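You operate a simulated robot arm through the tools that you are given. There is no shell and no other tool. Be economical: measure what you need, move in short steps, check, and stop when the job is done.

You are at the controls of a simulated robot arm. One attempt, no reset.

TASK
Move the warm housing from the plate into the nest and switch the plate off.
Fine: push the slide home again.
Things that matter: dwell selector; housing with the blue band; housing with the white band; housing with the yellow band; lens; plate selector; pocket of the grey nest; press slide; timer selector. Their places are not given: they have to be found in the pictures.

The check looks at the end state, three seconds after you hand in, the way a careful person would. Anything else that was tipped, shoved, dropped, spilled or broken makes it a failure.

THE ROBOT
A 7-joint arm with a two-finger parallel gripper, fixed in place. Base frame: the origin is at the foot of the arm, x ahead of it, y to its left, z up; the work surface is at about z = 800. Lengths are in mm, angles in rad, forces in N, time in s.
With the tool pointing down near the work surface it reaches from about 300 to 700 mm from the base axis. Its first joint turns from -1.152 to 1.152 rad. Payload 1.57 kg.
The tool frame sits at the grasp point between the pads (the TCP): z along the fingers, y along the line on which they close. The tips reach 30 mm beyond it. Largest opening 110 mm; finger width 24, thickness 12; the body of the gripper, 48 by 112 mm, starts 78 mm behind the TCP.
Orientation is that of the tool frame in the base frame, as a unit quaternion [x, y, z, w]. With the fingers straight down and closing along the base's y, the tool's x points along the base's -x, its y along +y and its z along -z.

THE INTERFACE
- The arm moves only by the tool play_rows. Its argument "rows" is a list that holds one entry, the list of rows, each a list of 7 numbers: the shift along the base's x, y, z in units of 40 mm (1.0 is 40 mm), then the turn, a rotation vector about the base's x, y, z in units of 5 degrees (1.0 is 5 degrees), then the opening, from 0 (shut) to 1 (fully open). In form: [[[x, y, z, ax, ay, az, grip], ...]]. A call has 1 to 8 rows; each row shifts and turns the commanded pose from where the row before left it. A call with a number of a shift or a turn outside -1 to 1 is refused whole. Rows are played at 5 a second. More than 50 mm and 0.15 rad between two rows, or a gripper value outside its range, and nothing of the call is played. Where a pose cannot be reached the arm comes as near as it can. A force on the tool above 50 N (or 10 N above the force at the start of the call, whichever is more), or a blocked arm, ends the call early, and 0.2 s more pass. Each finger travels about 108 mm/s and halts on what it meets, pressing with about 40 N; the grip force reading is that of the motor and also rises with nothing between the fingers. The clock runs only during rows and for 0.2 s after the last one: add rows that do not move to give the fingers time. The reply holds the time, the measured pose of the TCP, the force on the tool along the base axes, the opening and the grip force, in the units named above and with some noise, with the torque about the TCP (base axes, N m) and any sound that the robot's microphone picked up.
- Cameras (640 x 400 px; columns grow to the right, rows downward): "scene" is fixed at [168.6, -405.1, 1390.4]; the picture's right is [0.68, -0.73, 0.00], its down [-0.52, -0.48, -0.71] and it looks along [0.52, 0.48, -0.70] (base axes); focal length 214 px, centre (320, 200). "wrist" rides on the gripper at [70, 16, -141] in the tool frame; the picture's right is [-0.23, 0.97, 0.00], its down [-0.86, -0.20, -0.48] and it looks along [-0.47, -0.11, 0.88] (tool axes); focal length 222 px, centre (320, 200).
- get_image(camera): a new picture of that camera. The clock stands still meanwhile.
- pixel_to_xyz(camera, pixels): for up to 12 pixels [column, row] of the newest picture of that camera ("zoom" is the newest enlarged one), the place [x, y, z] in the base frame of the surface seen there, good to about 2 mm. The clock stands still meanwhile.
- zoom(camera, box): a new picture of the part [left, top, right, bottom] of that camera's present view, enlarged. The clock stands still meanwhile.
- sign_off(): hands the job in; it is judged then, once.

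Go step by step. Measure first, check grasps and placings, and put right what went wrong. The budget is 80 turns and 38 pictures, counting those below and the enlarged ones. Unless the task says otherwise, let go and move clear before handing in, and close with one line.

The tools are called after ">>>" by a JSON object that holds its "api" and its "payload". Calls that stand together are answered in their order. play_rows: Moves the arm, as the interface text tells. Its arguments: {"type":"object","properties":{"rows":{"type":"array","items":{"type":"array","items":{"type":"array","items":{"type":"number"}}}}},"required":["rows"]} The other tools are called the same way: get_image (camera) takes a picture; pixel_to_xyz (camera, pixels) gives the place of the surface under pixels of a picture; zoom (camera, box) takes an enlarged picture of a part of a camera's view; sign_off () hands the job in.

At the start:

```text
clock: 0.0
position: [352.5, 177.2, 1226.7]
orientation: [0.0, 1.0, -0.001, 0.0]
ft_force: [0.5, -0.4, 0.6]
moment: [0.0, 0.01, -0.02]
gripper_width: 110.2
gripper_force: 0.0
```

scene: 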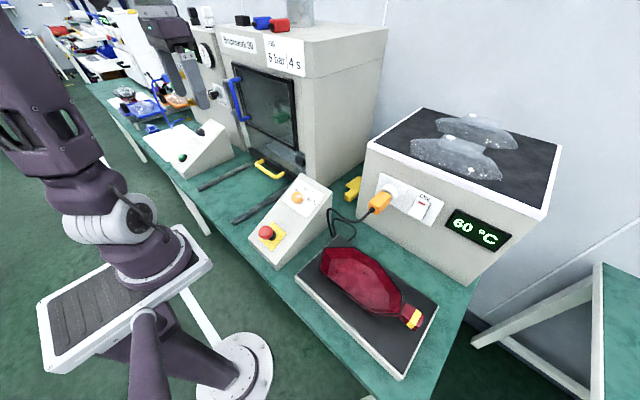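
wrist: 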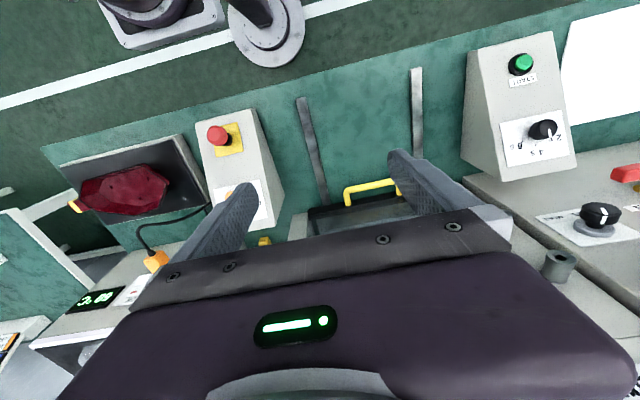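

The scene shows a red housing at about (365,280), a press with a yellow-handled slide, selectors, and a 60 °C heater box. I'll zoom in for details.

>>> {"api": "zoom", "payload": {"camera": "scene", "box": [240, 100, 560, 380]}}

>>> {"api": "zoom", "payload": {"camera": "scene", "box": [140, 0, 400, 220]}}

>>> {"api": "zoom", "payload": {"camera": "wrist", "box": [0, 80, 320, 360]}}

```text
1.43 times, centred on (400, 240) of scene
```

zoom: 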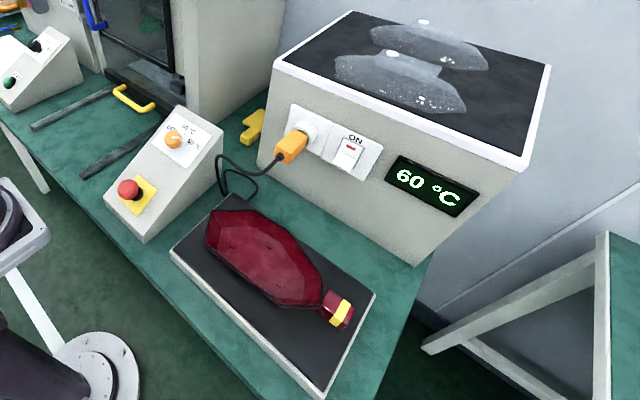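

```text
1.82 times, centred on (270, 110) of scene
```

zoom: 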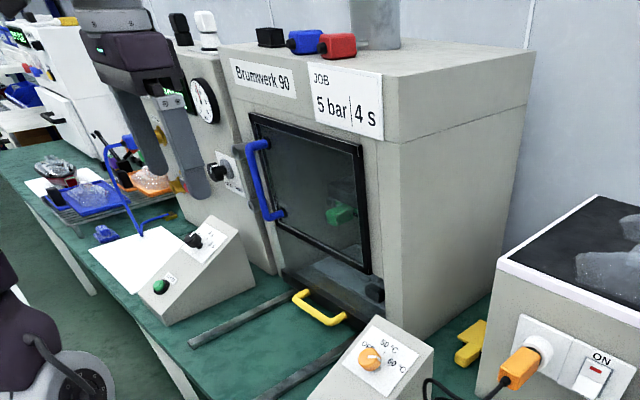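

```text
1.43 times, centred on (160, 220) of wrist
```

zoom: 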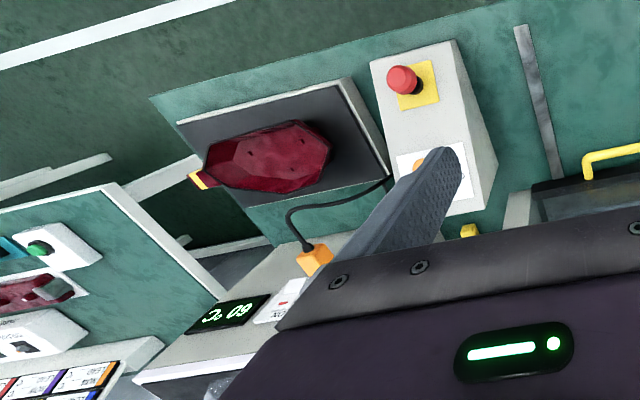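

The housing with the yellow band lies on the plate, and the orange plate knob is at (297,197). I'll zoom on the knob and on the slide.

>>> {"api": "zoom", "payload": {"camera": "scene", "box": [270, 170, 334, 210]}}

>>> {"api": "pixel_to_xyz", "payload": {"camera": "zoom", "pixels": [[280, 270], [100, 250], [550, 250], [320, 130], [200, 380]]}}

>>> {"api": "zoom", "payload": {"camera": "scene", "box": [190, 130, 318, 230]}}

>>> {"api": "pixel_to_xyz", "payload": {"camera": "scene", "pixels": [[324, 245], [400, 310], [415, 318], [365, 275], [360, 250], [350, 292], [400, 285], [297, 290], [404, 376], [438, 303], [340, 240], [365, 335]]}}

```text
10.00 times, centred on (302, 190) of scene
```

zoom: 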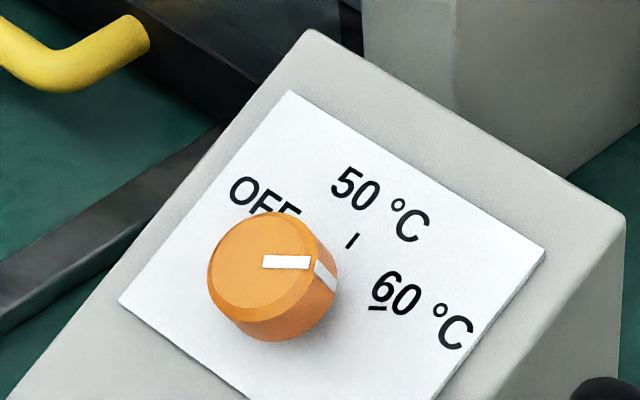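

```text
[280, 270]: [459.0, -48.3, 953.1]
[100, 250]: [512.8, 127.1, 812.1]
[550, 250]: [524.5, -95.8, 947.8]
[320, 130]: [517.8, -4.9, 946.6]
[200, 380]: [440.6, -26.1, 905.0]
```

```text
4.00 times, centred on (254, 180) of scene
```

zoom: 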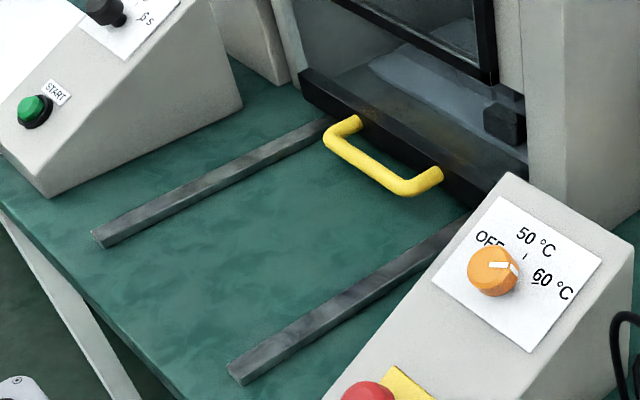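

```text
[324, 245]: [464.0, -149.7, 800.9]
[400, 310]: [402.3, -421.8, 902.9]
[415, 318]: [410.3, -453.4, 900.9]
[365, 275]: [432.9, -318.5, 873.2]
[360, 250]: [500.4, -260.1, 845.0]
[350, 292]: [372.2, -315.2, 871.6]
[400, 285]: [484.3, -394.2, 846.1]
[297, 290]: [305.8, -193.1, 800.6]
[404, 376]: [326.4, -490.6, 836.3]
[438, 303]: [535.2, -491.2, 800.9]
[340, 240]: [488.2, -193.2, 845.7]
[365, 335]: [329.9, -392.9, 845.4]
```

The knob points at 60 °C (zoom mark at 377,310) and OFF is upper-left. Next I'll measure the handle, rails and slide in the present zoom.

>>> {"api": "pixel_to_xyz", "payload": {"camera": "zoom", "pixels": [[330, 138], [370, 168], [405, 188], [355, 122], [438, 175], [315, 90], [510, 185], [100, 238], [237, 370], [400, 110], [440, 85], [500, 120]]}}

>>> {"api": "zoom", "payload": {"camera": "scene", "box": [300, 230, 460, 330]}}

>>> {"api": "pixel_to_xyz", "payload": {"camera": "scene", "pixels": [[297, 197], [303, 197], [320, 185], [311, 197], [292, 180], [302, 205], [318, 191], [285, 195], [268, 232], [296, 194], [412, 208], [380, 203]]}}

```text
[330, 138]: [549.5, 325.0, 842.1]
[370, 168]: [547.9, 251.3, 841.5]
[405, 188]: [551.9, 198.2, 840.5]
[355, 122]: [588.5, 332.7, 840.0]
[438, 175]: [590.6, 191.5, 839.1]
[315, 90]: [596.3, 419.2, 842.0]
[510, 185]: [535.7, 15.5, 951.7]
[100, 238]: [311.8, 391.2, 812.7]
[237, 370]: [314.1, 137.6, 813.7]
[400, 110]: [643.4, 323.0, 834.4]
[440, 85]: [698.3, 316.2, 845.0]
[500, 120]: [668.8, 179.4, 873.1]
```

```text
4.00 times, centred on (380, 280) of scene
```

zoom: 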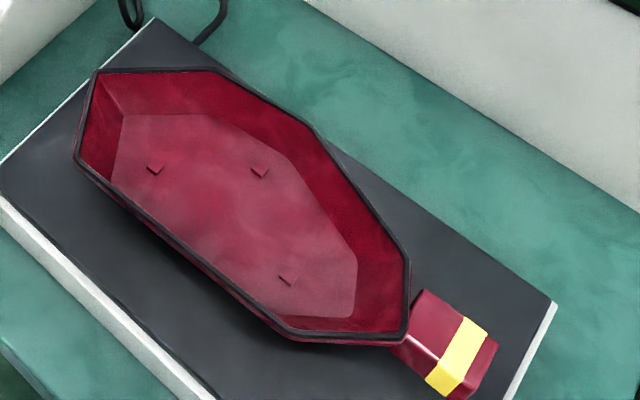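

```text
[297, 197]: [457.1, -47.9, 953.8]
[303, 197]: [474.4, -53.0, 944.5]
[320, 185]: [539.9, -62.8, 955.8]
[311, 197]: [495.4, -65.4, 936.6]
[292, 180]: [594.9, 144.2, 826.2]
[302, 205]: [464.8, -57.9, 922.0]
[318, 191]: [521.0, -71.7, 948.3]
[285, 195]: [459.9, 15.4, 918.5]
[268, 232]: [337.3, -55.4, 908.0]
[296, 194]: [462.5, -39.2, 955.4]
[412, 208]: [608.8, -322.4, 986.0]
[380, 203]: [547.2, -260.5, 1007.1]
```

The housing is an open tray with a stub grip carrying the yellow band. I'll measure its outline in this zoom.

>>> {"api": "pixel_to_xyz", "payload": {"camera": "zoom", "pixels": [[97, 70], [76, 155], [215, 70], [315, 130], [408, 260], [402, 340], [285, 332], [425, 292], [492, 338], [455, 358], [230, 160], [480, 375]]}}

>>> {"api": "pixel_to_xyz", "payload": {"camera": "zoom", "pixels": [[461, 322], [485, 334], [430, 378], [446, 393], [415, 345], [440, 305], [465, 395], [405, 345], [150, 25], [552, 302], [5, 190], [515, 390]]}}

```text
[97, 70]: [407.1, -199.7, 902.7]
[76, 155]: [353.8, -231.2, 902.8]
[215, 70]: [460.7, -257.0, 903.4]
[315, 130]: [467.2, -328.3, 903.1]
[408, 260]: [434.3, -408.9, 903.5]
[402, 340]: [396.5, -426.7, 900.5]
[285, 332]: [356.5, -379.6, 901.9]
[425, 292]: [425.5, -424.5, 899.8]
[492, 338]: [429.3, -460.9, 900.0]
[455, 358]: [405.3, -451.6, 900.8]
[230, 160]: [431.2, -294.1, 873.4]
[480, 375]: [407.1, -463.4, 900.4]
```

```text
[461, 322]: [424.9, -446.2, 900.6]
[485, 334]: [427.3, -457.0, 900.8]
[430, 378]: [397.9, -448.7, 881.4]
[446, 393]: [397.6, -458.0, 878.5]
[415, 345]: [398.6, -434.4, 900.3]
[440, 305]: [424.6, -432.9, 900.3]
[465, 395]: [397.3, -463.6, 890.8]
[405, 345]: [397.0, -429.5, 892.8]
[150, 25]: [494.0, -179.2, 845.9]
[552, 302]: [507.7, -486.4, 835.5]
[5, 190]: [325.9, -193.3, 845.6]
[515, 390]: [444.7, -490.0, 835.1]
```

The housing is about 110 wide, so I'll grip its stub (x 397–427, y −465…−425, top z 900). Before pulling the slide by its handle I'll check the clearances around the press front.

>>> {"api": "pixel_to_xyz", "payload": {"camera": "scene", "pixels": [[235, 85], [242, 118], [245, 105], [270, 150], [300, 150], [302, 120], [290, 175], [213, 88], [205, 130], [298, 160], [225, 60], [285, 140]]}}

>>> {"api": "zoom", "payload": {"camera": "wrist", "box": [270, 80, 480, 220]}}

```text
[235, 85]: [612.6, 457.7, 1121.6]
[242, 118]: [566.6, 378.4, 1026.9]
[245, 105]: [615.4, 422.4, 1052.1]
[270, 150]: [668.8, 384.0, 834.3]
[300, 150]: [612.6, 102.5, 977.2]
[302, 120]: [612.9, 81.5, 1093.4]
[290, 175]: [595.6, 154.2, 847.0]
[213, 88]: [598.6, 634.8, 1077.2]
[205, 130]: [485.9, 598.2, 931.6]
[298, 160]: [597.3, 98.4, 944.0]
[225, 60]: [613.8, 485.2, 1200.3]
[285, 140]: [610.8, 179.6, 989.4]
```

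```text
2.86 times, centred on (375, 150) of wrist
```

zoom: 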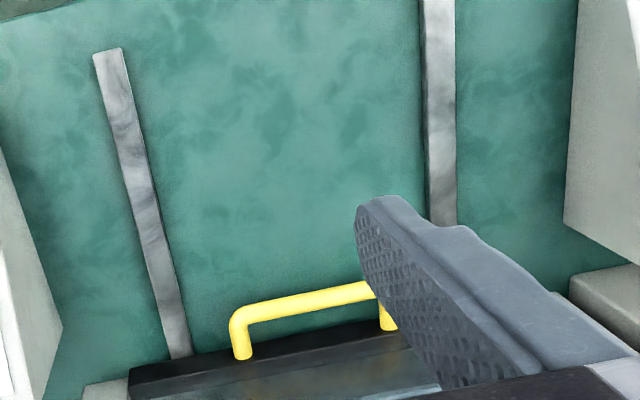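

The press front is at x≈611, so I'll grip the handle bar (x≈550, y≈260, z≈841) with the fingers closing along x and a slight back tilt. I start by turning +90° about z while moving in.

>>> {"api": "play_rows", "payload": {"rows": [[[0.2, 0.115, -0.3, 0, 0, 1, 0.33], [0.2, 0.115, -0.3, 0, 0, 1, 0.33], [0.2, 0.115, -0.3, 0, 0, 1, 0.33], [0.2, 0.115, -0.3, 0, 0, 1, 0.33], [0.2, 0.115, -0.3, 0, 0, 1, 0.33], [0.2, 0.115, -0.3, 0, 0, 1, 0.33], [0.2, 0.115, -0.3, 0, 0, 1, 0.33], [0.2, 0.115, -0.3, 0, 0, 1, 0.33]]]}}

>>> {"api": "play_rows", "payload": {"rows": [[[0.2, 0.115, -0.3, 0, 0, 1, 0.33], [0.2, 0.115, -0.3, 0, 0, 1, 0.33], [0.2, 0.115, -0.3, 0, 0, 1, 0.33], [0.2, 0.115, -0.3, 0, 0, 1, 0.33], [0.2, 0.115, -0.3, 0, 0, 1, 0.33], [0.2, 0.115, -0.3, 0, 0, 1, 0.33], [0.2, 0.115, -0.3, 0, 0, 1, 0.33], [0.2, 0.115, -0.3, 0, 0, 1, 0.33]]]}}

>>> {"api": "play_rows", "payload": {"rows": [[[0.2, 0.115, -0.3, 0, 0, 1, 0.33], [0.2, 0.115, -0.3, 0, 0, 1, 0.33], [0, 0, 0, 0, -1, 0, 0.33], [0, 0, 0, 0, -1, 0, 0.33], [0, 0, 0, 0, -1, 0, 0.33], [0, 0, 0, 0, 0, 0, 0.33]]]}}

```text
clock: 1.8
position: [415.8, 214.5, 1131.3]
orientation: [-0.342, 0.94, 0.0, 0.0]
ft_force: [-0.2, 0.5, 1.0]
moment: [-0.02, -0.03, -0.03]
gripper_width: 36.3
gripper_force: 0.1
```

```text
clock: 3.6
position: [480.2, 250.7, 1034.6]
orientation: [-0.643, 0.765, 0.0, 0.0]
ft_force: [-1.0, -0.3, 0.8]
moment: [0.03, -0.01, 0.0]
gripper_width: 36.4
gripper_force: 0.1
```

```text
clock: 5.0
position: [497.0, 261.0, 1010.4]
orientation: [0.702, -0.701, 0.092, -0.092]
ft_force: [-0.4, -0.1, 0.3]
moment: [0.01, 0.01, 0.0]
gripper_width: 36.3
gripper_force: 0.1
```

Tilt is as intended. I'll move above the bar and take a wrist picture.

>>> {"api": "play_rows", "payload": {"rows": [[[0.66, 0, -0.8, 0, 0, 0, 0.33], [0.66, 0, -0.8, 0, 0, 0, 0.33], [0, 0, -0.9, 0, 0, 0, 0.33], [0, 0, 0, 0, 0, 0, 0.33]]]}}

>>> {"api": "get_image", "payload": {"camera": "wrist"}}

>>> {"api": "zoom", "payload": {"camera": "scene", "box": [190, 80, 350, 220]}}

```text
clock: 6.0
position: [549.5, 257.6, 909.1]
orientation: [-0.701, 0.701, -0.093, 0.092]
ft_force: [-0.5, -0.3, -0.2]
moment: [0.01, 0.03, 0.0]
gripper_width: 36.3
gripper_force: 0.0
```

```text
28 pictures are left
```

wrist: 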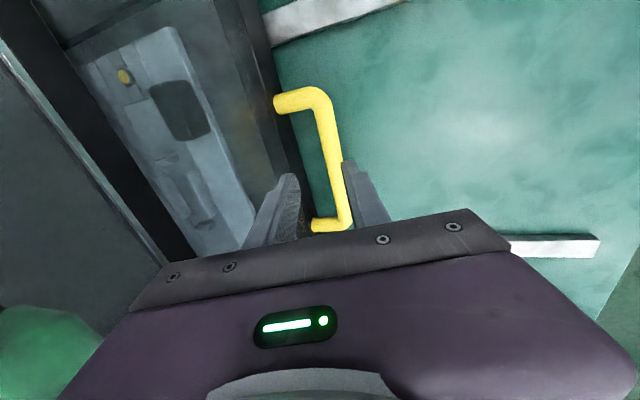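

```text
2.86 times, centred on (270, 150) of scene
```

zoom: 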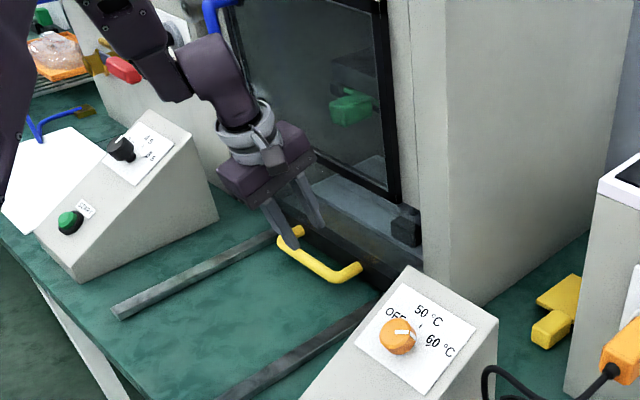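

The fingers straddle the bar (left finger at 285,205 behind it, right finger at 360,195 in front). I descend and close.

>>> {"api": "play_rows", "payload": {"rows": [[[0, 0, -0.8, 0, 0, 0, 0.33], [0, 0, -0.78, 0, 0, 0, 0.33], [0, 0, 0, 0, 0, 0, 0.33], [0, 0, 0, 0, 0, 0, 0.05], [0, 0, 0, 0, 0, 0, 0.05], [0, 0, 0, 0, 0, 0, 0.05]]]}}

```text
clock: 7.4
position: [548.8, 259.2, 845.1]
orientation: [0.702, -0.7, 0.093, -0.092]
ft_force: [6.5, -2.1, 7.7]
moment: [0.03, -0.13, 0.75]
gripper_width: 17.9
gripper_force: 32.6
```

The bar is gripped (width 17.9). Now I pull the slide out slowly along −x.

>>> {"api": "play_rows", "payload": {"rows": [[[-0.3, 0, 0, 0, 0, 0, 0.05], [-0.5, 0, 0, 0, 0, 0, 0.05], [-0.5, 0, 0, 0, 0, 0, 0.05], [-0.5, 0, 0, 0, 0, 0, 0.05], [-0.5, 0, 0, 0, 0, 0, 0.05]]]}}

>>> {"api": "get_image", "payload": {"camera": "scene"}}

```text
clock: 8.6
position: [456.2, 259.6, 845.7]
orientation: [0.702, -0.7, 0.091, -0.093]
ft_force: [-2.8, 11.3, -20.0]
moment: [-0.49, 0.09, 0.38]
gripper_width: 17.9
gripper_force: 32.5
```

```text
26 pictures are left
```

scene: 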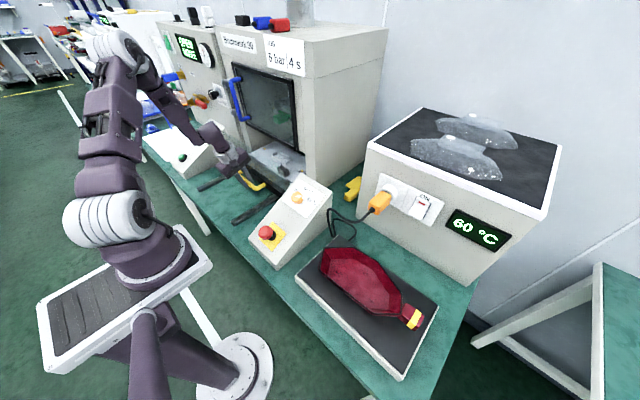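

The slide came along about 92 mm. I keep pulling.

>>> {"api": "play_rows", "payload": {"rows": [[[-0.5, 0, 0, 0, 0, 0, 0.05], [-0.5, 0, 0, 0, 0, 0, 0.05], [-0.5, 0, 0, 0, 0, 0, 0.05], [-0.5, 0, 0, 0, 0, 0, 0.05]]]}}

>>> {"api": "get_image", "payload": {"camera": "wrist"}}

```text
clock: 9.6
position: [426.8, 259.6, 846.2]
orientation: [0.702, -0.701, 0.091, -0.093]
ft_force: [0.0, 19.4, -16.5]
moment: [0.46, 0.07, 0.68]
gripper_width: 17.6
gripper_force: 32.5
out of reach, approached as far as the arm can: row 2, 3, 4
```

```text
25 pictures are left
```

wrist: 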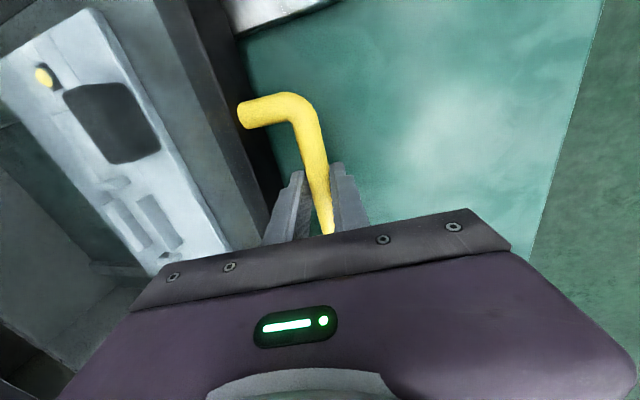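

The tilted tool runs out of reach at x≈427. I'll open slightly, bring the tool vertical in place, and regrip.

>>> {"api": "play_rows", "payload": {"rows": [[[0, 0, 0, 0, 0, 0, 0.33], [0, 0, 0, 0, 0, 0, 0.33], [0, 0, 0, 0, 1, 0, 0.33], [0, 0, 0, 0, 1, 0, 0.33], [0, 0, 0, 0, 1, 0, 0.33], [0, 0, 0, 0, 0, 0, 0.33]]]}}

```text
clock: 11.0
position: [427.8, 260.1, 845.4]
orientation: [0.707, -0.707, 0.0, 0.0]
ft_force: [2.8, -2.7, 7.7]
moment: [0.04, -0.91, 0.01]
gripper_width: 44.1
gripper_force: 4.2
```

The tool is vertical and still straddling the bar. I regrip and pull on.

>>> {"api": "play_rows", "payload": {"rows": [[[0, 0, 0, 0, 0, 0, 0.05], [0, 0, 0, 0, 0, 0, 0.05], [0, 0, 0, 0, 0, 0, 0.05], [-0.3, 0, 0, 0, 0, 0, 0.05], [-0.5, 0, 0, 0, 0, 0, 0.05], [-0.5, 0, 0, 0, 0, 0, 0.05]]]}}

```text
clock: 12.4
position: [375.8, 259.4, 845.5]
orientation: [0.708, -0.707, 0.0, 0.0]
ft_force: [2.4, -4.4, 10.6]
moment: [1.37, -4.66, 0.17]
gripper_width: 43.5
gripper_force: 22.0
```

The width reading of 43.5 is odd, so I'll look.

>>> {"api": "get_image", "payload": {"camera": "wrist"}}

>>> {"api": "zoom", "payload": {"camera": "scene", "box": [180, 120, 308, 220]}}

```text
24 pictures are left
```

wrist: 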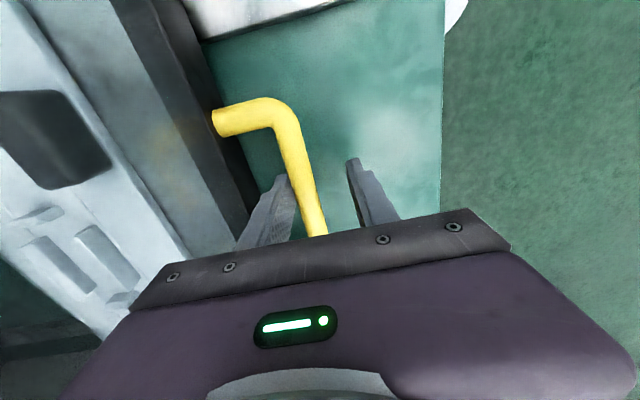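

```text
4.00 times, centred on (244, 170) of scene
```

zoom: 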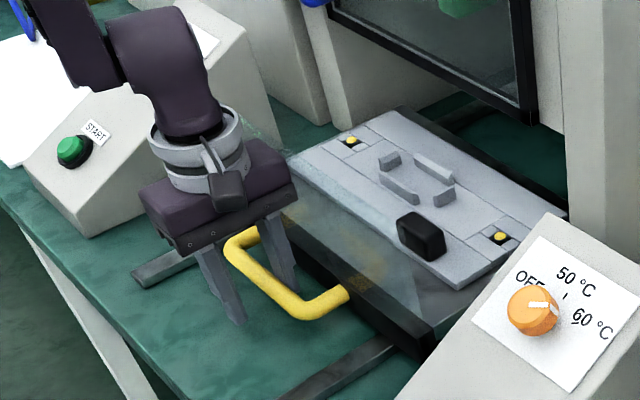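

The front finger hasn't reached the bar, but the rear one pulls it anyway. The nest is now out, with four ribs at zoom (415,180). I'll pull on carefully.

>>> {"api": "play_rows", "payload": {"rows": [[[-0.4, 0, 0, 0, 0, 0, 0.05], [-0.4, 0, 0, 0, 0, 0, 0.05], [0, 0, 0, 0, 0, 0, 0.05]]]}}

>>> {"api": "zoom", "payload": {"camera": "scene", "box": [180, 120, 308, 220]}}

```text
clock: 13.2
position: [344.1, 259.2, 844.2]
orientation: [-0.707, 0.707, 0.0, -0.001]
ft_force: [1.8, -6.7, 24.0]
moment: [0.93, -5.31, 0.01]
gripper_width: 43.6
gripper_force: 21.6
```

```text
4.00 times, centred on (244, 170) of scene
```

zoom: 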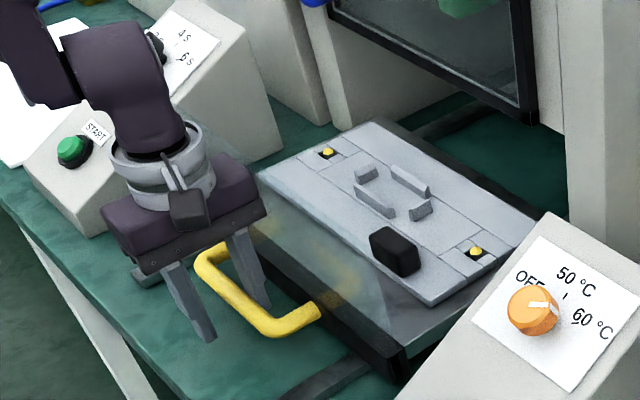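

Pulling with no stop reached yet. I'll pull another 24 mm to give more room, then measure.

>>> {"api": "play_rows", "payload": {"rows": [[[-0.3, 0, 0, 0, 0, 0, 0.05], [-0.3, 0, 0, 0, 0, 0, 0.05], [0, 0, 0, 0, 0, 0, 0.05]]]}}

>>> {"api": "play_rows", "payload": {"rows": [[[0, 0, 0, 0, 0, 0, 0.5], [0, 0, 0, 0, 0, 0, 0.5], [0, 0, 0, 0, 0, 0, 0.5]]]}}

```text
clock: 14.0
position: [320.8, 258.2, 844.9]
orientation: [0.708, -0.706, 0.0, 0.0]
ft_force: [1.3, -0.6, 22.3]
moment: [-0.36, -5.51, 0.03]
gripper_width: 43.7
gripper_force: 21.5
```

```text
clock: 14.8
position: [320.2, 259.3, 844.6]
orientation: [0.707, -0.707, -0.001, 0.0]
ft_force: [-3.6, -0.2, -1.1]
moment: [0.06, -0.25, -0.07]
gripper_width: 54.9
gripper_force: 0.0
```

Released. I rise straight up to look at the nest.

>>> {"api": "play_rows", "payload": {"rows": [[[0, 0, 1, 0, 0, 0, 0.5], [0, 0, 1, 0, 0, 0, 0.5], [0, 0, 1, 0, 0, 0, 0.5], [0, 0, 1, 0, 0, 0, 0.5], [0.5, -0.5, 1, 0, 0, 0, 0.5], [0.5, -1, 1, 0, 0, 0, 0.5], [0.5, -1, 1, 0, 0, 0, 0.5], [0, -1, 0, 0, 0, 0, 0.5]]]}}

>>> {"api": "get_image", "payload": {"camera": "wrist"}}

>>> {"api": "zoom", "payload": {"camera": "scene", "box": [190, 130, 318, 210]}}

>>> {"api": "pixel_to_xyz", "payload": {"camera": "zoom", "pixels": [[320, 60], [200, 200], [330, 320], [500, 200], [310, 150], [260, 260], [430, 320], [250, 170], [360, 200], [200, 300], [240, 340], [300, 100]]}}

```text
refused: row 6 steps farther than a row can; nothing moved
```

```text
21 pictures are left
```

wrist: 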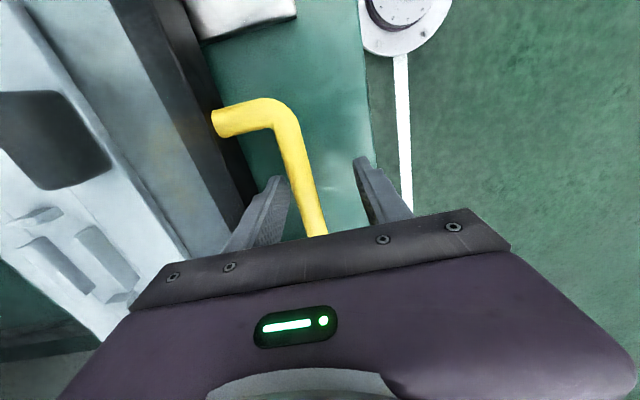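

```text
5.00 times, centred on (254, 170) of scene
```

zoom: 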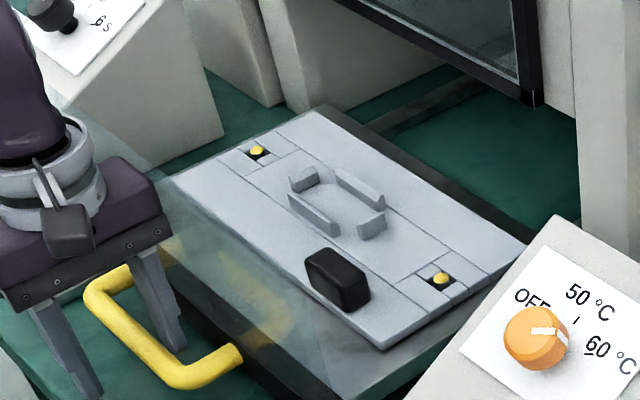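

```text
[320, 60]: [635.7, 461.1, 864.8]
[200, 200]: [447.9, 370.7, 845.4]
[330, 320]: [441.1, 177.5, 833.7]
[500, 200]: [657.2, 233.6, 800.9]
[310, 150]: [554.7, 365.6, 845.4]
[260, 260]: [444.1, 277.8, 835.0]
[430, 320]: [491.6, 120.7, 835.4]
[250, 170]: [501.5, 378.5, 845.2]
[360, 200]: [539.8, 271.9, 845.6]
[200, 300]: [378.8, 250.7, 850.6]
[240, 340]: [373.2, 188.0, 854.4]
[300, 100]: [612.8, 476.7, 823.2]
```

The nest top is at z≈845, with a rib frame, a black block and two yellow pins. I'll rise, with smaller steps, for a view from above.

>>> {"api": "play_rows", "payload": {"rows": [[[0, 0, 1, 0, 0, 0, 0.5], [0, 0, 1, 0, 0, 0, 0.5], [0, 0, 1, 0, 0, 0, 0.5], [0, 0, 1, 0, 0, 0, 0.5], [0, 0, 1, 0, 0, 0, 0.5], [0.6, -0.6, 0.6, 0, 0, 0, 0.5], [0.8, -0.9, 0, 0, 0, 0, 0.5], [0.8, -0.9, 0, 0, 0, 0, 0.5]]]}}

>>> {"api": "play_rows", "payload": {"rows": [[[0.8, -0.9, 0, 0, 0, 0, 0.5], [0.8, -0.9, 0, 0, 0, 0, 0.5], [0, -0.9, 0, 0, 0, 0, 0.5], [0, -0.6, 0, 0, 0, 0, 0.5], [0, 0, 0, 0, 0, 0, 0.5]]]}}

>>> {"api": "get_image", "payload": {"camera": "wrist"}}

```text
clock: 16.6
position: [408.7, 165.3, 1065.1]
orientation: [0.707, -0.707, 0.0, 0.0]
ft_force: [0.4, -0.2, -0.8]
moment: [0.0, 0.01, 0.0]
gripper_width: 54.8
gripper_force: 0.1
```

```text
clock: 17.8
position: [474.3, 34.1, 1069.1]
orientation: [0.708, -0.707, 0.001, 0.001]
ft_force: [-0.1, -0.6, -0.8]
moment: [0.05, -0.02, -0.01]
gripper_width: 55.1
gripper_force: 0.0
```

```text
19 pictures are left
```

wrist: 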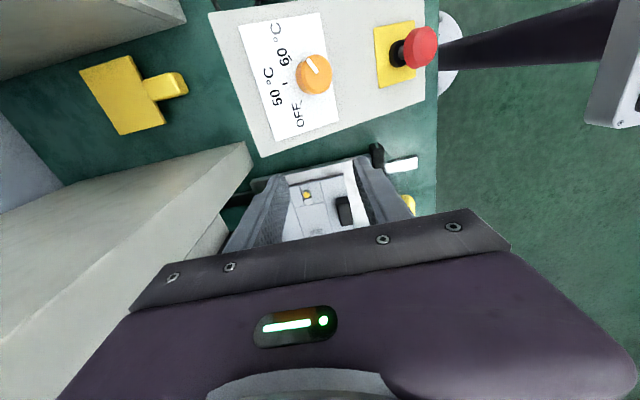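

The camera looks down mainly on its own side (up in the picture is −y), so I need to stand further at +y to see the nest. I move to about (470,280).

>>> {"api": "play_rows", "payload": {"rows": [[[0, 1, 0, 0, 0, 0, 0.5], [0, 1, 0, 0, 0, 0, 0.5], [0, 1, 0, 0, 0, 0, 0.5], [0, 1, 0, 0, 0, 0, 0.5], [0, 1, 0, 0, 0, 0, 0.5], [0, 1, 0, 0, 0, 0, 0.5], [0, 0.3, 0, 0, 0, 0, 0.5], [0, 0, 0, 0, 0, 0, 0.5]]]}}

>>> {"api": "get_image", "payload": {"camera": "wrist"}}

```text
clock: 19.6
position: [473.4, 283.9, 1069.6]
orientation: [0.707, -0.707, -0.001, -0.001]
ft_force: [0.3, 0.3, -0.4]
moment: [0.01, 0.02, 0.01]
gripper_width: 54.7
gripper_force: 0.0
```

```text
18 pictures are left
```

wrist: 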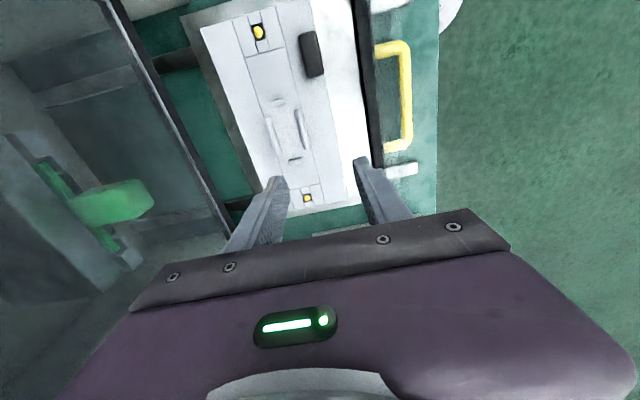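

Now the nest is fully visible. I zoom and measure its features.

>>> {"api": "zoom", "payload": {"camera": "wrist", "box": [190, 0, 390, 220]}}

>>> {"api": "pixel_to_xyz", "payload": {"camera": "wrist", "pixels": [[259, 33], [307, 198], [312, 54], [273, 135], [301, 129], [280, 102], [294, 158], [201, 30], [308, 2], [260, 195], [343, 180], [302, 36]]}}

```text
1.82 times, centred on (290, 110) of wrist
```

zoom: 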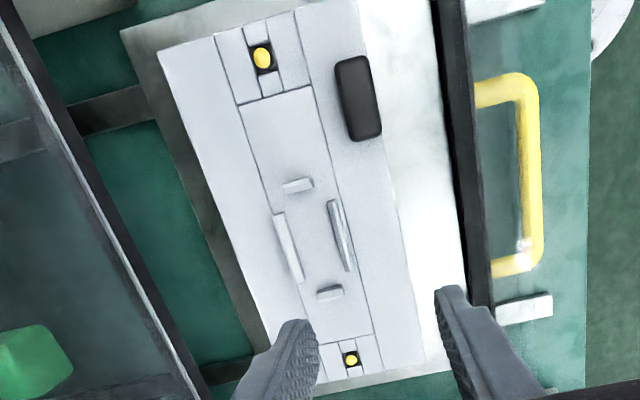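

```text
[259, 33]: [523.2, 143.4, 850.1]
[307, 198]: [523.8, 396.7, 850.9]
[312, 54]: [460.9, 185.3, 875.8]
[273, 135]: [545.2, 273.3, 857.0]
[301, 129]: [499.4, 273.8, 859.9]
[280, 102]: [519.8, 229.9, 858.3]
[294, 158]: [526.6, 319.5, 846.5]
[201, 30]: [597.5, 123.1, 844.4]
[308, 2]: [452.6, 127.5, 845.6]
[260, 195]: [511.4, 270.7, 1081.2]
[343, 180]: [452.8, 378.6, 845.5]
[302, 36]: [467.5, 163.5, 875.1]
```

The nest centre lies near (523,272), with pins at (523,143) and (524,397) and ribs between. I measure the ribs and black block precisely.

>>> {"api": "pixel_to_xyz", "payload": {"camera": "zoom", "pixels": [[283, 186], [312, 180], [298, 185], [281, 214], [303, 278], [334, 203], [352, 268], [320, 295], [341, 288], [330, 295], [337, 64], [383, 132]]}}

>>> {"api": "pixel_to_xyz", "payload": {"camera": "zoom", "pixels": [[366, 60], [352, 138], [345, 100], [262, 57], [350, 358], [240, 104], [310, 88], [305, 343], [372, 333], [225, 60], [300, 55], [160, 60]]}}

>>> {"api": "zoom", "payload": {"camera": "wrist", "box": [235, 10, 335, 70]}}

```text
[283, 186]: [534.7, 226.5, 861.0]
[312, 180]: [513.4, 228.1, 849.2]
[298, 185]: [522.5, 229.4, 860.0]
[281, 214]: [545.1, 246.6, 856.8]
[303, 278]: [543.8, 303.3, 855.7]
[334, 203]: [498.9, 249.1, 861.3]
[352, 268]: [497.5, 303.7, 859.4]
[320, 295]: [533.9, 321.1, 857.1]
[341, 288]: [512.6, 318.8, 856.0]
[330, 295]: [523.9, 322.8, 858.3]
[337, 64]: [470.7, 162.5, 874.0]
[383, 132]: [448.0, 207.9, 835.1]
```

```text
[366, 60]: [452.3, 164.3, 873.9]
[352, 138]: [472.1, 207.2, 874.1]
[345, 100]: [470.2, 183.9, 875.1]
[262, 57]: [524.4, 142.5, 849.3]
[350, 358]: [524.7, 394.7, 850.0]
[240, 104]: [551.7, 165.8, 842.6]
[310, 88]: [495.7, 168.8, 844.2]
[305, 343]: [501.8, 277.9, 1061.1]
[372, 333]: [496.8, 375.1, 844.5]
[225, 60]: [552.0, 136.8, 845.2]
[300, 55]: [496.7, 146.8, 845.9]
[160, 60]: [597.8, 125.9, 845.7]
```

```text
6.40 times, centred on (285, 40) of wrist
```

zoom: 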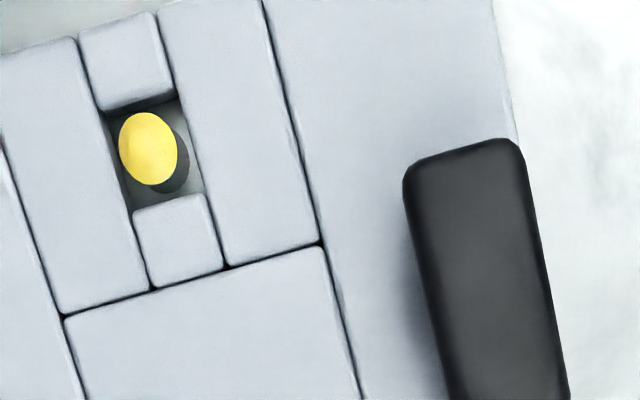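

The nest layout is symmetric about (523,271), with the block at x 450–472, y 162–208 as a key. Now I go above the housing to look at it closely.

>>> {"api": "play_rows", "payload": {"rows": [[[-0.2, -1, 0, 0, 0, 0, 0.5], [-0.2, -1, 0, 0, 0, 0, 0.5], [-0.2, -1, 0, 0, 0, 0, 0.5], [-0.2, -1, 0, 0, 0, 0, 0.5], [-0.2, -1, 0, 0, 0, 0, 0.5], [-0.2, -1, 0, 0, 0, 0, 0.5], [-0.2, -1, 0, 0, 0, 0, 0.5], [0, -1, 0, 0, 0, 0, 0.5]]]}}

>>> {"api": "play_rows", "payload": {"rows": [[[0, -1, 0, 0, 0, 0, 0.5], [0, -1, 0, 0, 0, 0, 0.5], [0, -1, 0, 0, 0, 0, 0.5], [0, -1, 0, 0, 0, 0, 0.5], [0, -1, 0, 0, 0, 0, 0.5], [0, -1, 0, 0, 0, 0, 0.5], [0, -1, 0, 0, 0, 0, 0.5], [0, 0, 0, 0, 0, 0, 0.5]]]}}

>>> {"api": "zoom", "payload": {"camera": "wrist", "box": [180, 0, 460, 220]}}

```text
clock: 21.4
position: [419.3, -36.3, 1066.8]
orientation: [0.708, -0.706, 0.0, 0.0]
ft_force: [0.0, 0.4, -0.6]
moment: [0.0, -0.02, -0.01]
gripper_width: 55.0
gripper_force: 0.1
```

```text
clock: 23.2
position: [417.9, -317.5, 1069.9]
orientation: [-0.707, 0.707, 0.001, 0.0]
ft_force: [-0.4, 0.7, 0.1]
moment: [0.01, 0.02, 0.03]
gripper_width: 54.8
gripper_force: 0.1
```

```text
1.82 times, centred on (320, 110) of wrist
```

zoom: 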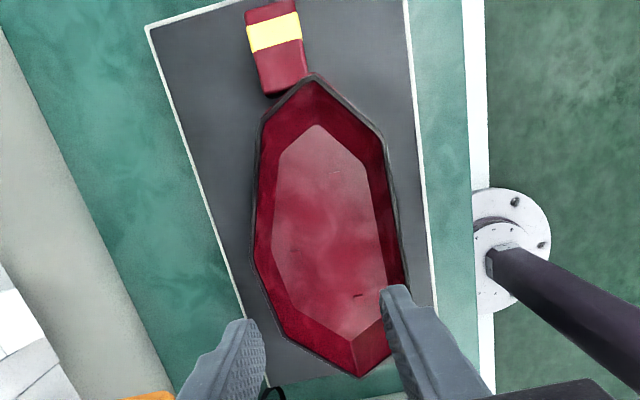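

The full outline is visible now. I measure rim corners, floor corners and stub.

>>> {"api": "pixel_to_xyz", "payload": {"camera": "zoom", "pixels": [[263, 112], [312, 76], [381, 135], [405, 280], [358, 374], [285, 335], [255, 255], [248, 10], [295, 4], [268, 92], [307, 75], [304, 85]]}}

>>> {"api": "pixel_to_xyz", "payload": {"camera": "zoom", "pixels": [[320, 126], [368, 175], [282, 150], [272, 250], [300, 305], [350, 338], [387, 270], [275, 30], [280, 75], [302, 55], [256, 60], [310, 180]]}}

```text
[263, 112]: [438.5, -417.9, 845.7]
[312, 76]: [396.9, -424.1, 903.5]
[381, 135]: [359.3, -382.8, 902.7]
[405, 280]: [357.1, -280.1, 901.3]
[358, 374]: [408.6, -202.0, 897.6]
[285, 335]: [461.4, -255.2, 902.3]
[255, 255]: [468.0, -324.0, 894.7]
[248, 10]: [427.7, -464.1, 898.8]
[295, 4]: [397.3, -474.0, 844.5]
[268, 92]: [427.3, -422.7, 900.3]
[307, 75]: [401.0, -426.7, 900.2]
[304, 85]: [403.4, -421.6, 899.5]
```

```text
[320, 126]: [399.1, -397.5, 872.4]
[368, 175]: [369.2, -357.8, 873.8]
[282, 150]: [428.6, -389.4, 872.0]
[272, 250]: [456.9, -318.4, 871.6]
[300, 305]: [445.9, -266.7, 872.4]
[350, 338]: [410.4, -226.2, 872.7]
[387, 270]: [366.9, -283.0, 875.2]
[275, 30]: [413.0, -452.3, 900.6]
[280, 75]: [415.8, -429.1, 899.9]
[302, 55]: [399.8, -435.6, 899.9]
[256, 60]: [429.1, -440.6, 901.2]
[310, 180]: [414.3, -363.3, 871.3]
```

The stub is centred at x≈413, y≈−447 with top z≈900. I move above it, descend to TCP z≈885 and close.

>>> {"api": "play_rows", "payload": {"rows": [[[-0.06, -0.8, 0, 0, 0, 0, 0.6], [-0.06, -0.8, 0, 0, 0, 0, 0.6], [0, -0.8, 0, 0, 0, 0, 0.6], [0, -0.83, 0, 0, 0, 0, 0.6], [0, 0, -1, 0, 0, 0, 0.6], [0, 0, -1, 0, 0, 0, 0.6], [0, 0, -1, 0, 0, 0, 0.6], [0, 0, 0, 0, 0, 0, 0.6]]]}}

>>> {"api": "get_image", "payload": {"camera": "wrist"}}

```text
clock: 25.0
position: [413.5, -446.9, 946.1]
orientation: [0.707, -0.707, 0.0, -0.001]
ft_force: [-0.1, -0.2, 0.4]
moment: [-0.01, 0.03, 0.0]
gripper_width: 66.1
gripper_force: 0.1
```

```text
14 pictures are left
```

wrist: 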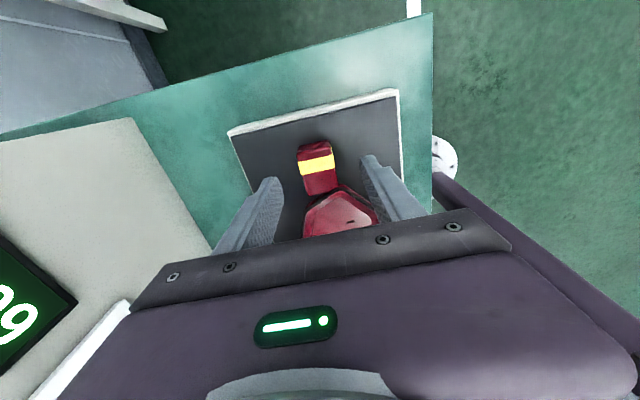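

The stub (318,165) lies between the fingers. I descend 60 mm and close.

>>> {"api": "play_rows", "payload": {"rows": [[[0, 0, -0.75, 0, 0, 0, 0.6], [0, 0, -0.75, 0, 0, 0, 0.6], [0, 0, 0, 0, 0, 0, 0.6], [0, 0, 0, 0, 0, 0, 0.1], [0, 0, 0, 0, 0, 0, 0.1], [0, 0, 0, 0, 0, 0, 0.1], [0, 0, 0, 0, 0, 0, 0.1]]]}}

>>> {"api": "play_rows", "payload": {"rows": [[[0, 0, 0.25, 0, 0, 0, 0.1], [0, 0, 0.5, 0, 0, 0, 0.1], [0, 0, 0.5, 0, 0, 0, 0.1], [0, 0, 0, 0, 0, 0, 0.1]]]}}

>>> {"api": "zoom", "payload": {"camera": "scene", "box": [290, 220, 480, 380]}}

```text
clock: 26.6
position: [412.2, -446.8, 888.8]
orientation: [-0.707, 0.707, -0.001, -0.001]
ft_force: [-0.1, -1.2, -0.6]
moment: [-0.17, 0.01, -0.02]
gripper_width: 31.7
gripper_force: 39.7
```

```text
clock: 27.6
position: [411.4, -446.8, 940.6]
orientation: [0.707, -0.707, 0.001, 0.001]
ft_force: [0.1, -0.1, -1.3]
moment: [-0.19, -0.05, -0.02]
gripper_width: 31.5
gripper_force: 40.0
```

```text
2.50 times, centred on (385, 300) of scene
```

zoom: 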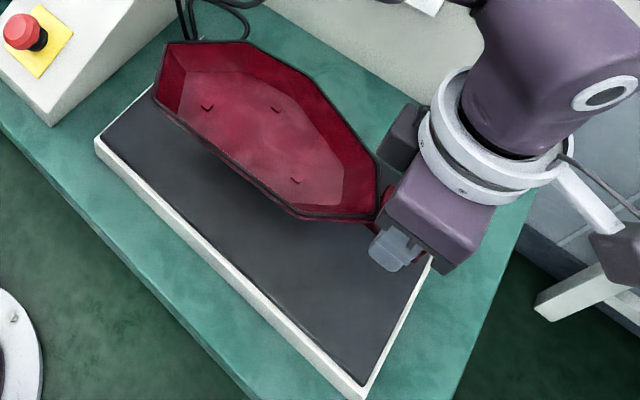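

The housing is held level and weighs little. To find which way it seats I'll lift it high and tip its underside toward the scene camera.

>>> {"api": "play_rows", "payload": {"rows": [[[0, 0, 1, 0, 0, 0, 0.1], [0, 0, 1, 0, 0, 0, 0.1], [0, 0.5, 1, 0, 0, 0, 0.1], [0, 0.7, 1, 0, 0, 0, 0.1], [0, 0.7, 1, 0, 0, 0, 0.1], [0, 0.7, 1, 0, 0, 0, 0.1], [0, 0.7, 1, 0, 0, 0, 0.1], [0, 0.7, 1, 0, 0, 0, 0.1]]]}}

>>> {"api": "play_rows", "payload": {"rows": [[[0, 0.8, 0.7, -1, 0, 0, 0.1], [0, 0.8, 0, -1, 0, 0, 0.1], [0, 0.8, 0, -1, 0, 0, 0.1], [0, 0.8, 0, -1, 0, 0, 0.1], [0, 0.8, 0, -1, 0, 0, 0.1], [0, 0.8, 0, -1, 0, 0, 0.1], [0, 0, 0, -1, 0, 0, 0.1], [0, 0, 0, -1, 0, 0, 0.1]]]}}

>>> {"api": "play_rows", "payload": {"rows": [[[0, 0, 0, -1, 0, 0, 0.1], [0, 0, 0, -1, 0, 0, 0.1], [0, 0, 0, -1, 0, 0, 0.1], [0, 0, 0, -1, 0, 0, 0.1], [0, 0, 0, 0, 0, 0, 0.1]]]}}

>>> {"api": "get_image", "payload": {"camera": "scene"}}

```text
clock: 29.4
position: [411.7, -285.1, 1260.2]
orientation: [-0.707, 0.707, -0.001, 0.0]
ft_force: [-0.2, -0.6, -1.4]
moment: [-0.21, -0.01, -0.01]
gripper_width: 31.5
gripper_force: 40.1
```

```text
clock: 31.2
position: [410.8, -94.5, 1288.0]
orientation: [0.665, -0.664, 0.242, 0.242]
ft_force: [-0.2, -0.9, -1.5]
moment: [-0.12, -0.05, 0.0]
gripper_width: 31.5
gripper_force: 40.3
```

```text
clock: 32.4
position: [411.4, -93.5, 1286.3]
orientation: [-0.611, 0.612, -0.354, -0.355]
ft_force: [-0.6, -0.4, -1.4]
moment: [-0.08, 0.01, 0.01]
gripper_width: 31.6
gripper_force: 39.5
```

```text
12 pictures are left
```

scene: 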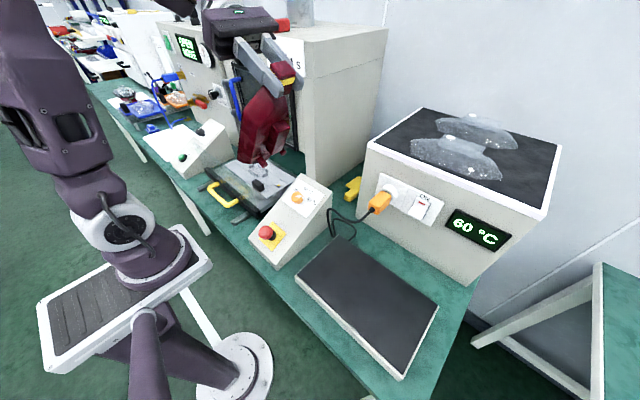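

>>> {"api": "zoom", "payload": {"camera": "scene", "box": [225, 60, 321, 170]}}

```text
3.64 times, centred on (273, 115) of scene
```

zoom: 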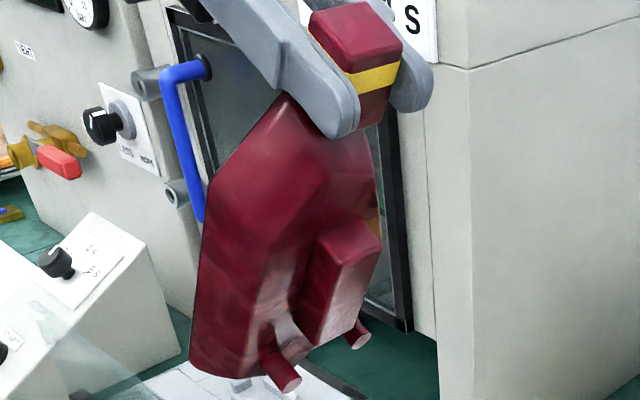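

The underside shows a rectangular foot (zoom 345,280) and two pegs toward the far end (zoom 285,375 and 358,338). I measure them to map the foot into the rib frame.

>>> {"api": "pixel_to_xyz", "payload": {"camera": "zoom", "pixels": [[341, 266], [380, 246], [355, 322], [320, 342], [318, 236], [370, 220], [348, 295], [291, 382], [362, 342], [275, 362], [350, 332], [310, 300]]}}

>>> {"api": "pixel_to_xyz", "payload": {"camera": "zoom", "pixels": [[270, 240], [300, 160], [240, 300], [230, 360], [372, 60], [365, 110], [345, 30], [290, 240], [283, 372], [358, 330], [330, 60], [270, 350]]}}

```text
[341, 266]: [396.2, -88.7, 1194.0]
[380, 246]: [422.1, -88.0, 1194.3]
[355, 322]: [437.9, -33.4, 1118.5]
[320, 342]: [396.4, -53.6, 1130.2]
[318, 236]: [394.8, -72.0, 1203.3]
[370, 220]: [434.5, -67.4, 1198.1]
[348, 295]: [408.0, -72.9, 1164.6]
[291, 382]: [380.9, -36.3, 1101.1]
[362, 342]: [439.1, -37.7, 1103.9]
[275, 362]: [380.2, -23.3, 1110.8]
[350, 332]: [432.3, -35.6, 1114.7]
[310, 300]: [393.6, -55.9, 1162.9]
```

```text
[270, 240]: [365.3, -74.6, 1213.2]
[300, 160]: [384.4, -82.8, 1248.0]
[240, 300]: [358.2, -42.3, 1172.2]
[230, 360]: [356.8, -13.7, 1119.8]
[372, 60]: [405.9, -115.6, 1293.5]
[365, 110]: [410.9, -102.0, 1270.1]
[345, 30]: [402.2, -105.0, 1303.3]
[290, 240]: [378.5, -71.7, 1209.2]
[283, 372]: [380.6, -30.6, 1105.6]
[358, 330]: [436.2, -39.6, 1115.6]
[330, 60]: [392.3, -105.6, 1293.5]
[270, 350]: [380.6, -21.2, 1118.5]
```

The foot sits about 120 mm inboard of the grip with pegs at the same level. With the stub toward −y (as it is now) the foot centres in the rib frame and the outline clears the block and covers both pins. That gives a target TCP of about (523.5, 155, 888). I untilt and travel there high.

>>> {"api": "play_rows", "payload": {"rows": [[[0, 0.5, 0, 1, 0, 0, 0.1], [0, 0.5, 0, 1, 0, 0, 0.1], [0, 0.5, 0, 1, 0, 0, 0.1], [0, 0.5, 0, 1, 0, 0, 0.1], [0, 0.5, 0, 1, 0, 0, 0.1], [0, 0.5, 0, 1, 0, 0, 0.1], [0, 0.5, 0, 1, 0, 0, 0.1], [0, 0.5, 0, 1, 0, 0, 0.1]]]}}

>>> {"api": "play_rows", "payload": {"rows": [[[0.2, 0.5, -0.5, 1, 0, 0, 0.1], [0.2, 0.5, -0.5, 1, 0, 0, 0.1], [0.2, 0.5, -0.5, 1, 0, 0, 0.1], [0.2, 0.5, -0.5, 1, 0, 0, 0.1], [0.2, 0.2, -0.8, 0, 0, 0, 0.1], [0.1, 0, -0.9, 0, 0, 0, 0.1], [0, 0, -0.9, 0, 0, 0, 0.1], [0, 0, 0, 0, 0, 0, 0.1]]]}}

```text
clock: 34.2
position: [410.6, 64.0, 1285.9]
orientation: [0.697, -0.696, 0.123, 0.122]
ft_force: [-0.2, 0.7, -2.2]
moment: [-0.15, 0.0, 0.02]
gripper_width: 31.2
gripper_force: 39.8
```

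```text
clock: 36.0
position: [456.7, 156.2, 1101.7]
orientation: [0.707, -0.707, 0.0, 0.0]
ft_force: [-0.1, 0.3, -1.2]
moment: [-0.2, -0.01, 0.0]
gripper_width: 31.4
gripper_force: 40.3
```

Level again at (457,156,1102). I descend to z≈936 ahead of the press and check.

>>> {"api": "play_rows", "payload": {"rows": [[[0.1, 0, -0.83, 0, 0, 0, 0.1], [0.1, 0, -0.83, 0, 0, 0, 0.1], [0.1, 0, -0.83, 0, 0, 0, 0.1], [0, 0, -0.83, 0, 0, 0, 0.1], [0, 0, -0.83, 0, 0, 0, 0.1], [0, 0, 0, 0, 0, 0, 0.1]]]}}

>>> {"api": "zoom", "payload": {"camera": "scene", "box": [180, 80, 330, 210]}}

```text
clock: 37.4
position: [469.2, 154.2, 933.6]
orientation: [0.708, -0.707, 0.0, -0.001]
ft_force: [0.7, 0.1, -1.7]
moment: [-0.18, 0.01, 0.0]
gripper_width: 31.7
gripper_force: 40.2
```

```text
3.08 times, centred on (255, 145) of scene
```

zoom: 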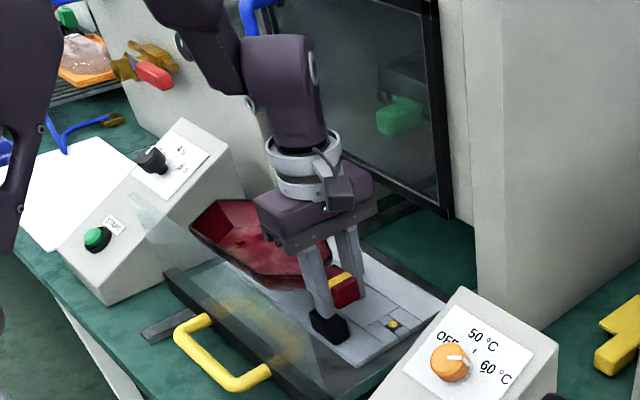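

It hangs level; finger and housing clear the block. I shift +x to 523.5 and lower to just above seating.

>>> {"api": "play_rows", "payload": {"rows": [[[0.45, 0, 0, 0, 0, 0, 0.1], [0.45, 0.02, 0, 0, 0, 0, 0.1], [0.46, 0, 0, 0, 0, 0, 0.1], [0, 0, -0.35, 0, 0, 0, 0.1], [0, 0, 0, 0, 0, 0, 0.1]]]}}

>>> {"api": "zoom", "payload": {"camera": "scene", "box": [210, 120, 310, 200]}}

```text
clock: 38.6
position: [521.4, 155.3, 921.3]
orientation: [0.708, -0.706, 0.001, 0.0]
ft_force: [-0.4, -0.1, -3.4]
moment: [-0.15, -0.01, 0.02]
gripper_width: 31.5
gripper_force: 39.6
```

```text
5.00 times, centred on (260, 160) of scene
```

zoom: 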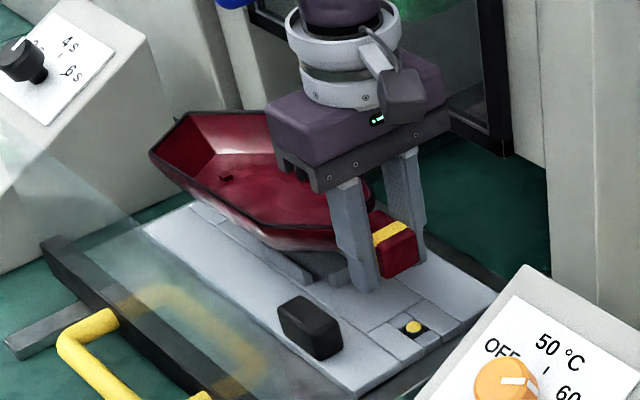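

Aligned above the pocket; nothing touches. I lower in small steps watching the force.

>>> {"api": "play_rows", "payload": {"rows": [[[0.04, 0, -0.3, 0, 0, 0, 0.1], [0, 0, -0.25, 0, 0, 0, 0.1], [0, 0, 0, 0, 0, 0, 0.1]]]}}

>>> {"api": "play_rows", "payload": {"rows": [[[0, 0, -0.1, 0, 0, 0, 0.1], [0, 0, -0.1, 0, 0, 0, 0.1], [0, 0, 0, 0, 0, 0, 0.1]]]}}

```text
clock: 39.4
position: [521.2, 155.2, 899.7]
orientation: [-0.707, 0.707, 0.0, -0.001]
ft_force: [-0.7, 0.0, -1.4]
moment: [-0.16, 0.01, 0.0]
gripper_width: 31.9
gripper_force: 40.1
```

```text
clock: 40.2
position: [521.7, 156.3, 893.1]
orientation: [0.708, -0.706, 0.0, 0.0]
ft_force: [0.1, -0.4, -1.9]
moment: [-0.18, -0.04, 0.01]
gripper_width: 31.5
gripper_force: 40.1
```

The foot has passed below the rib tops without contact (TCP 893). A few more millimetres to the surface.

>>> {"api": "play_rows", "payload": {"rows": [[[0.02, 0, -0.06, 0, 0, 0, 0.1], [0, 0, -0.05, 0, 0, 0, 0.1], [0, 0, 0, 0, 0, 0, 0.1]]]}}

```text
clock: 41.0
position: [524.5, 156.3, 888.4]
orientation: [0.707, -0.707, 0.001, 0.0]
ft_force: [0.8, -0.5, 2.4]
moment: [0.58, 0.09, 0.0]
gripper_width: 31.9
gripper_force: 39.7
```

Contact is felt (moment 0.58, fz +2.4). I release and rise.

>>> {"api": "play_rows", "payload": {"rows": [[[0, 0, 0, 0, 0, 0, 0.4], [0, 0, 0, 0, 0, 0, 0.5], [0, 0, 0, 0, 0, 0, 0.5], [0, 0, 0.4, 0, 0, 0, 0.5], [0, 0, 0.8, 0, 0, 0, 0.5], [-0.6, 0, 0.8, 0, 0, 0, 0.5], [-0.6, 0, 1, 0, 0, 0, 0.5], [-0.6, 0, 1, 0, 0, 0, 0.5]]]}}

>>> {"api": "zoom", "payload": {"camera": "scene", "box": [180, 110, 308, 210]}}

>>> {"api": "pixel_to_xyz", "payload": {"camera": "zoom", "pixels": [[180, 240], [230, 190], [330, 250], [380, 280]]}}

```text
clock: 42.8
position: [449.2, 156.0, 1049.2]
orientation: [-0.707, 0.707, 0.0, 0.0]
ft_force: [-0.1, -0.5, 0.0]
moment: [0.02, -0.03, 0.0]
gripper_width: 55.1
gripper_force: 0.1
```

```text
4.00 times, centred on (244, 160) of scene
```

zoom: 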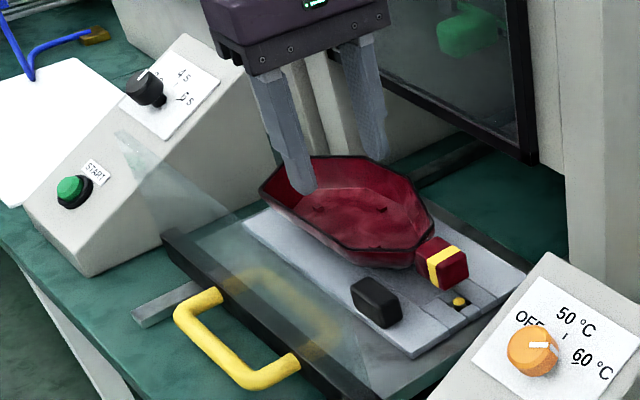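

```text
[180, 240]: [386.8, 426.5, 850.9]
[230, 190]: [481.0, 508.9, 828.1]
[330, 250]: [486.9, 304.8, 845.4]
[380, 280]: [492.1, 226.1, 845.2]
```

The housing sits in the nest, with the block outside its chamfer. I check that it is level and centred.

>>> {"api": "pixel_to_xyz", "payload": {"camera": "zoom", "pixels": [[262, 190], [312, 159], [372, 162], [432, 228], [416, 263], [348, 250], [435, 260], [455, 250], [425, 266], [458, 300], [375, 205], [380, 210]]}}

```text
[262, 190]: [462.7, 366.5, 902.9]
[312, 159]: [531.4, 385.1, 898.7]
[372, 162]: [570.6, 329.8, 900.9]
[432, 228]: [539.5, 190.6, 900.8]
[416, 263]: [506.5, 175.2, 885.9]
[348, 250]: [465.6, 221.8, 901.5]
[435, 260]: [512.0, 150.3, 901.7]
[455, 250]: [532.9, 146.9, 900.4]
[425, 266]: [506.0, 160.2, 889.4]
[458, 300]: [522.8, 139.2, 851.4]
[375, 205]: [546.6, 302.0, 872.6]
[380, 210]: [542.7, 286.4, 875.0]
```

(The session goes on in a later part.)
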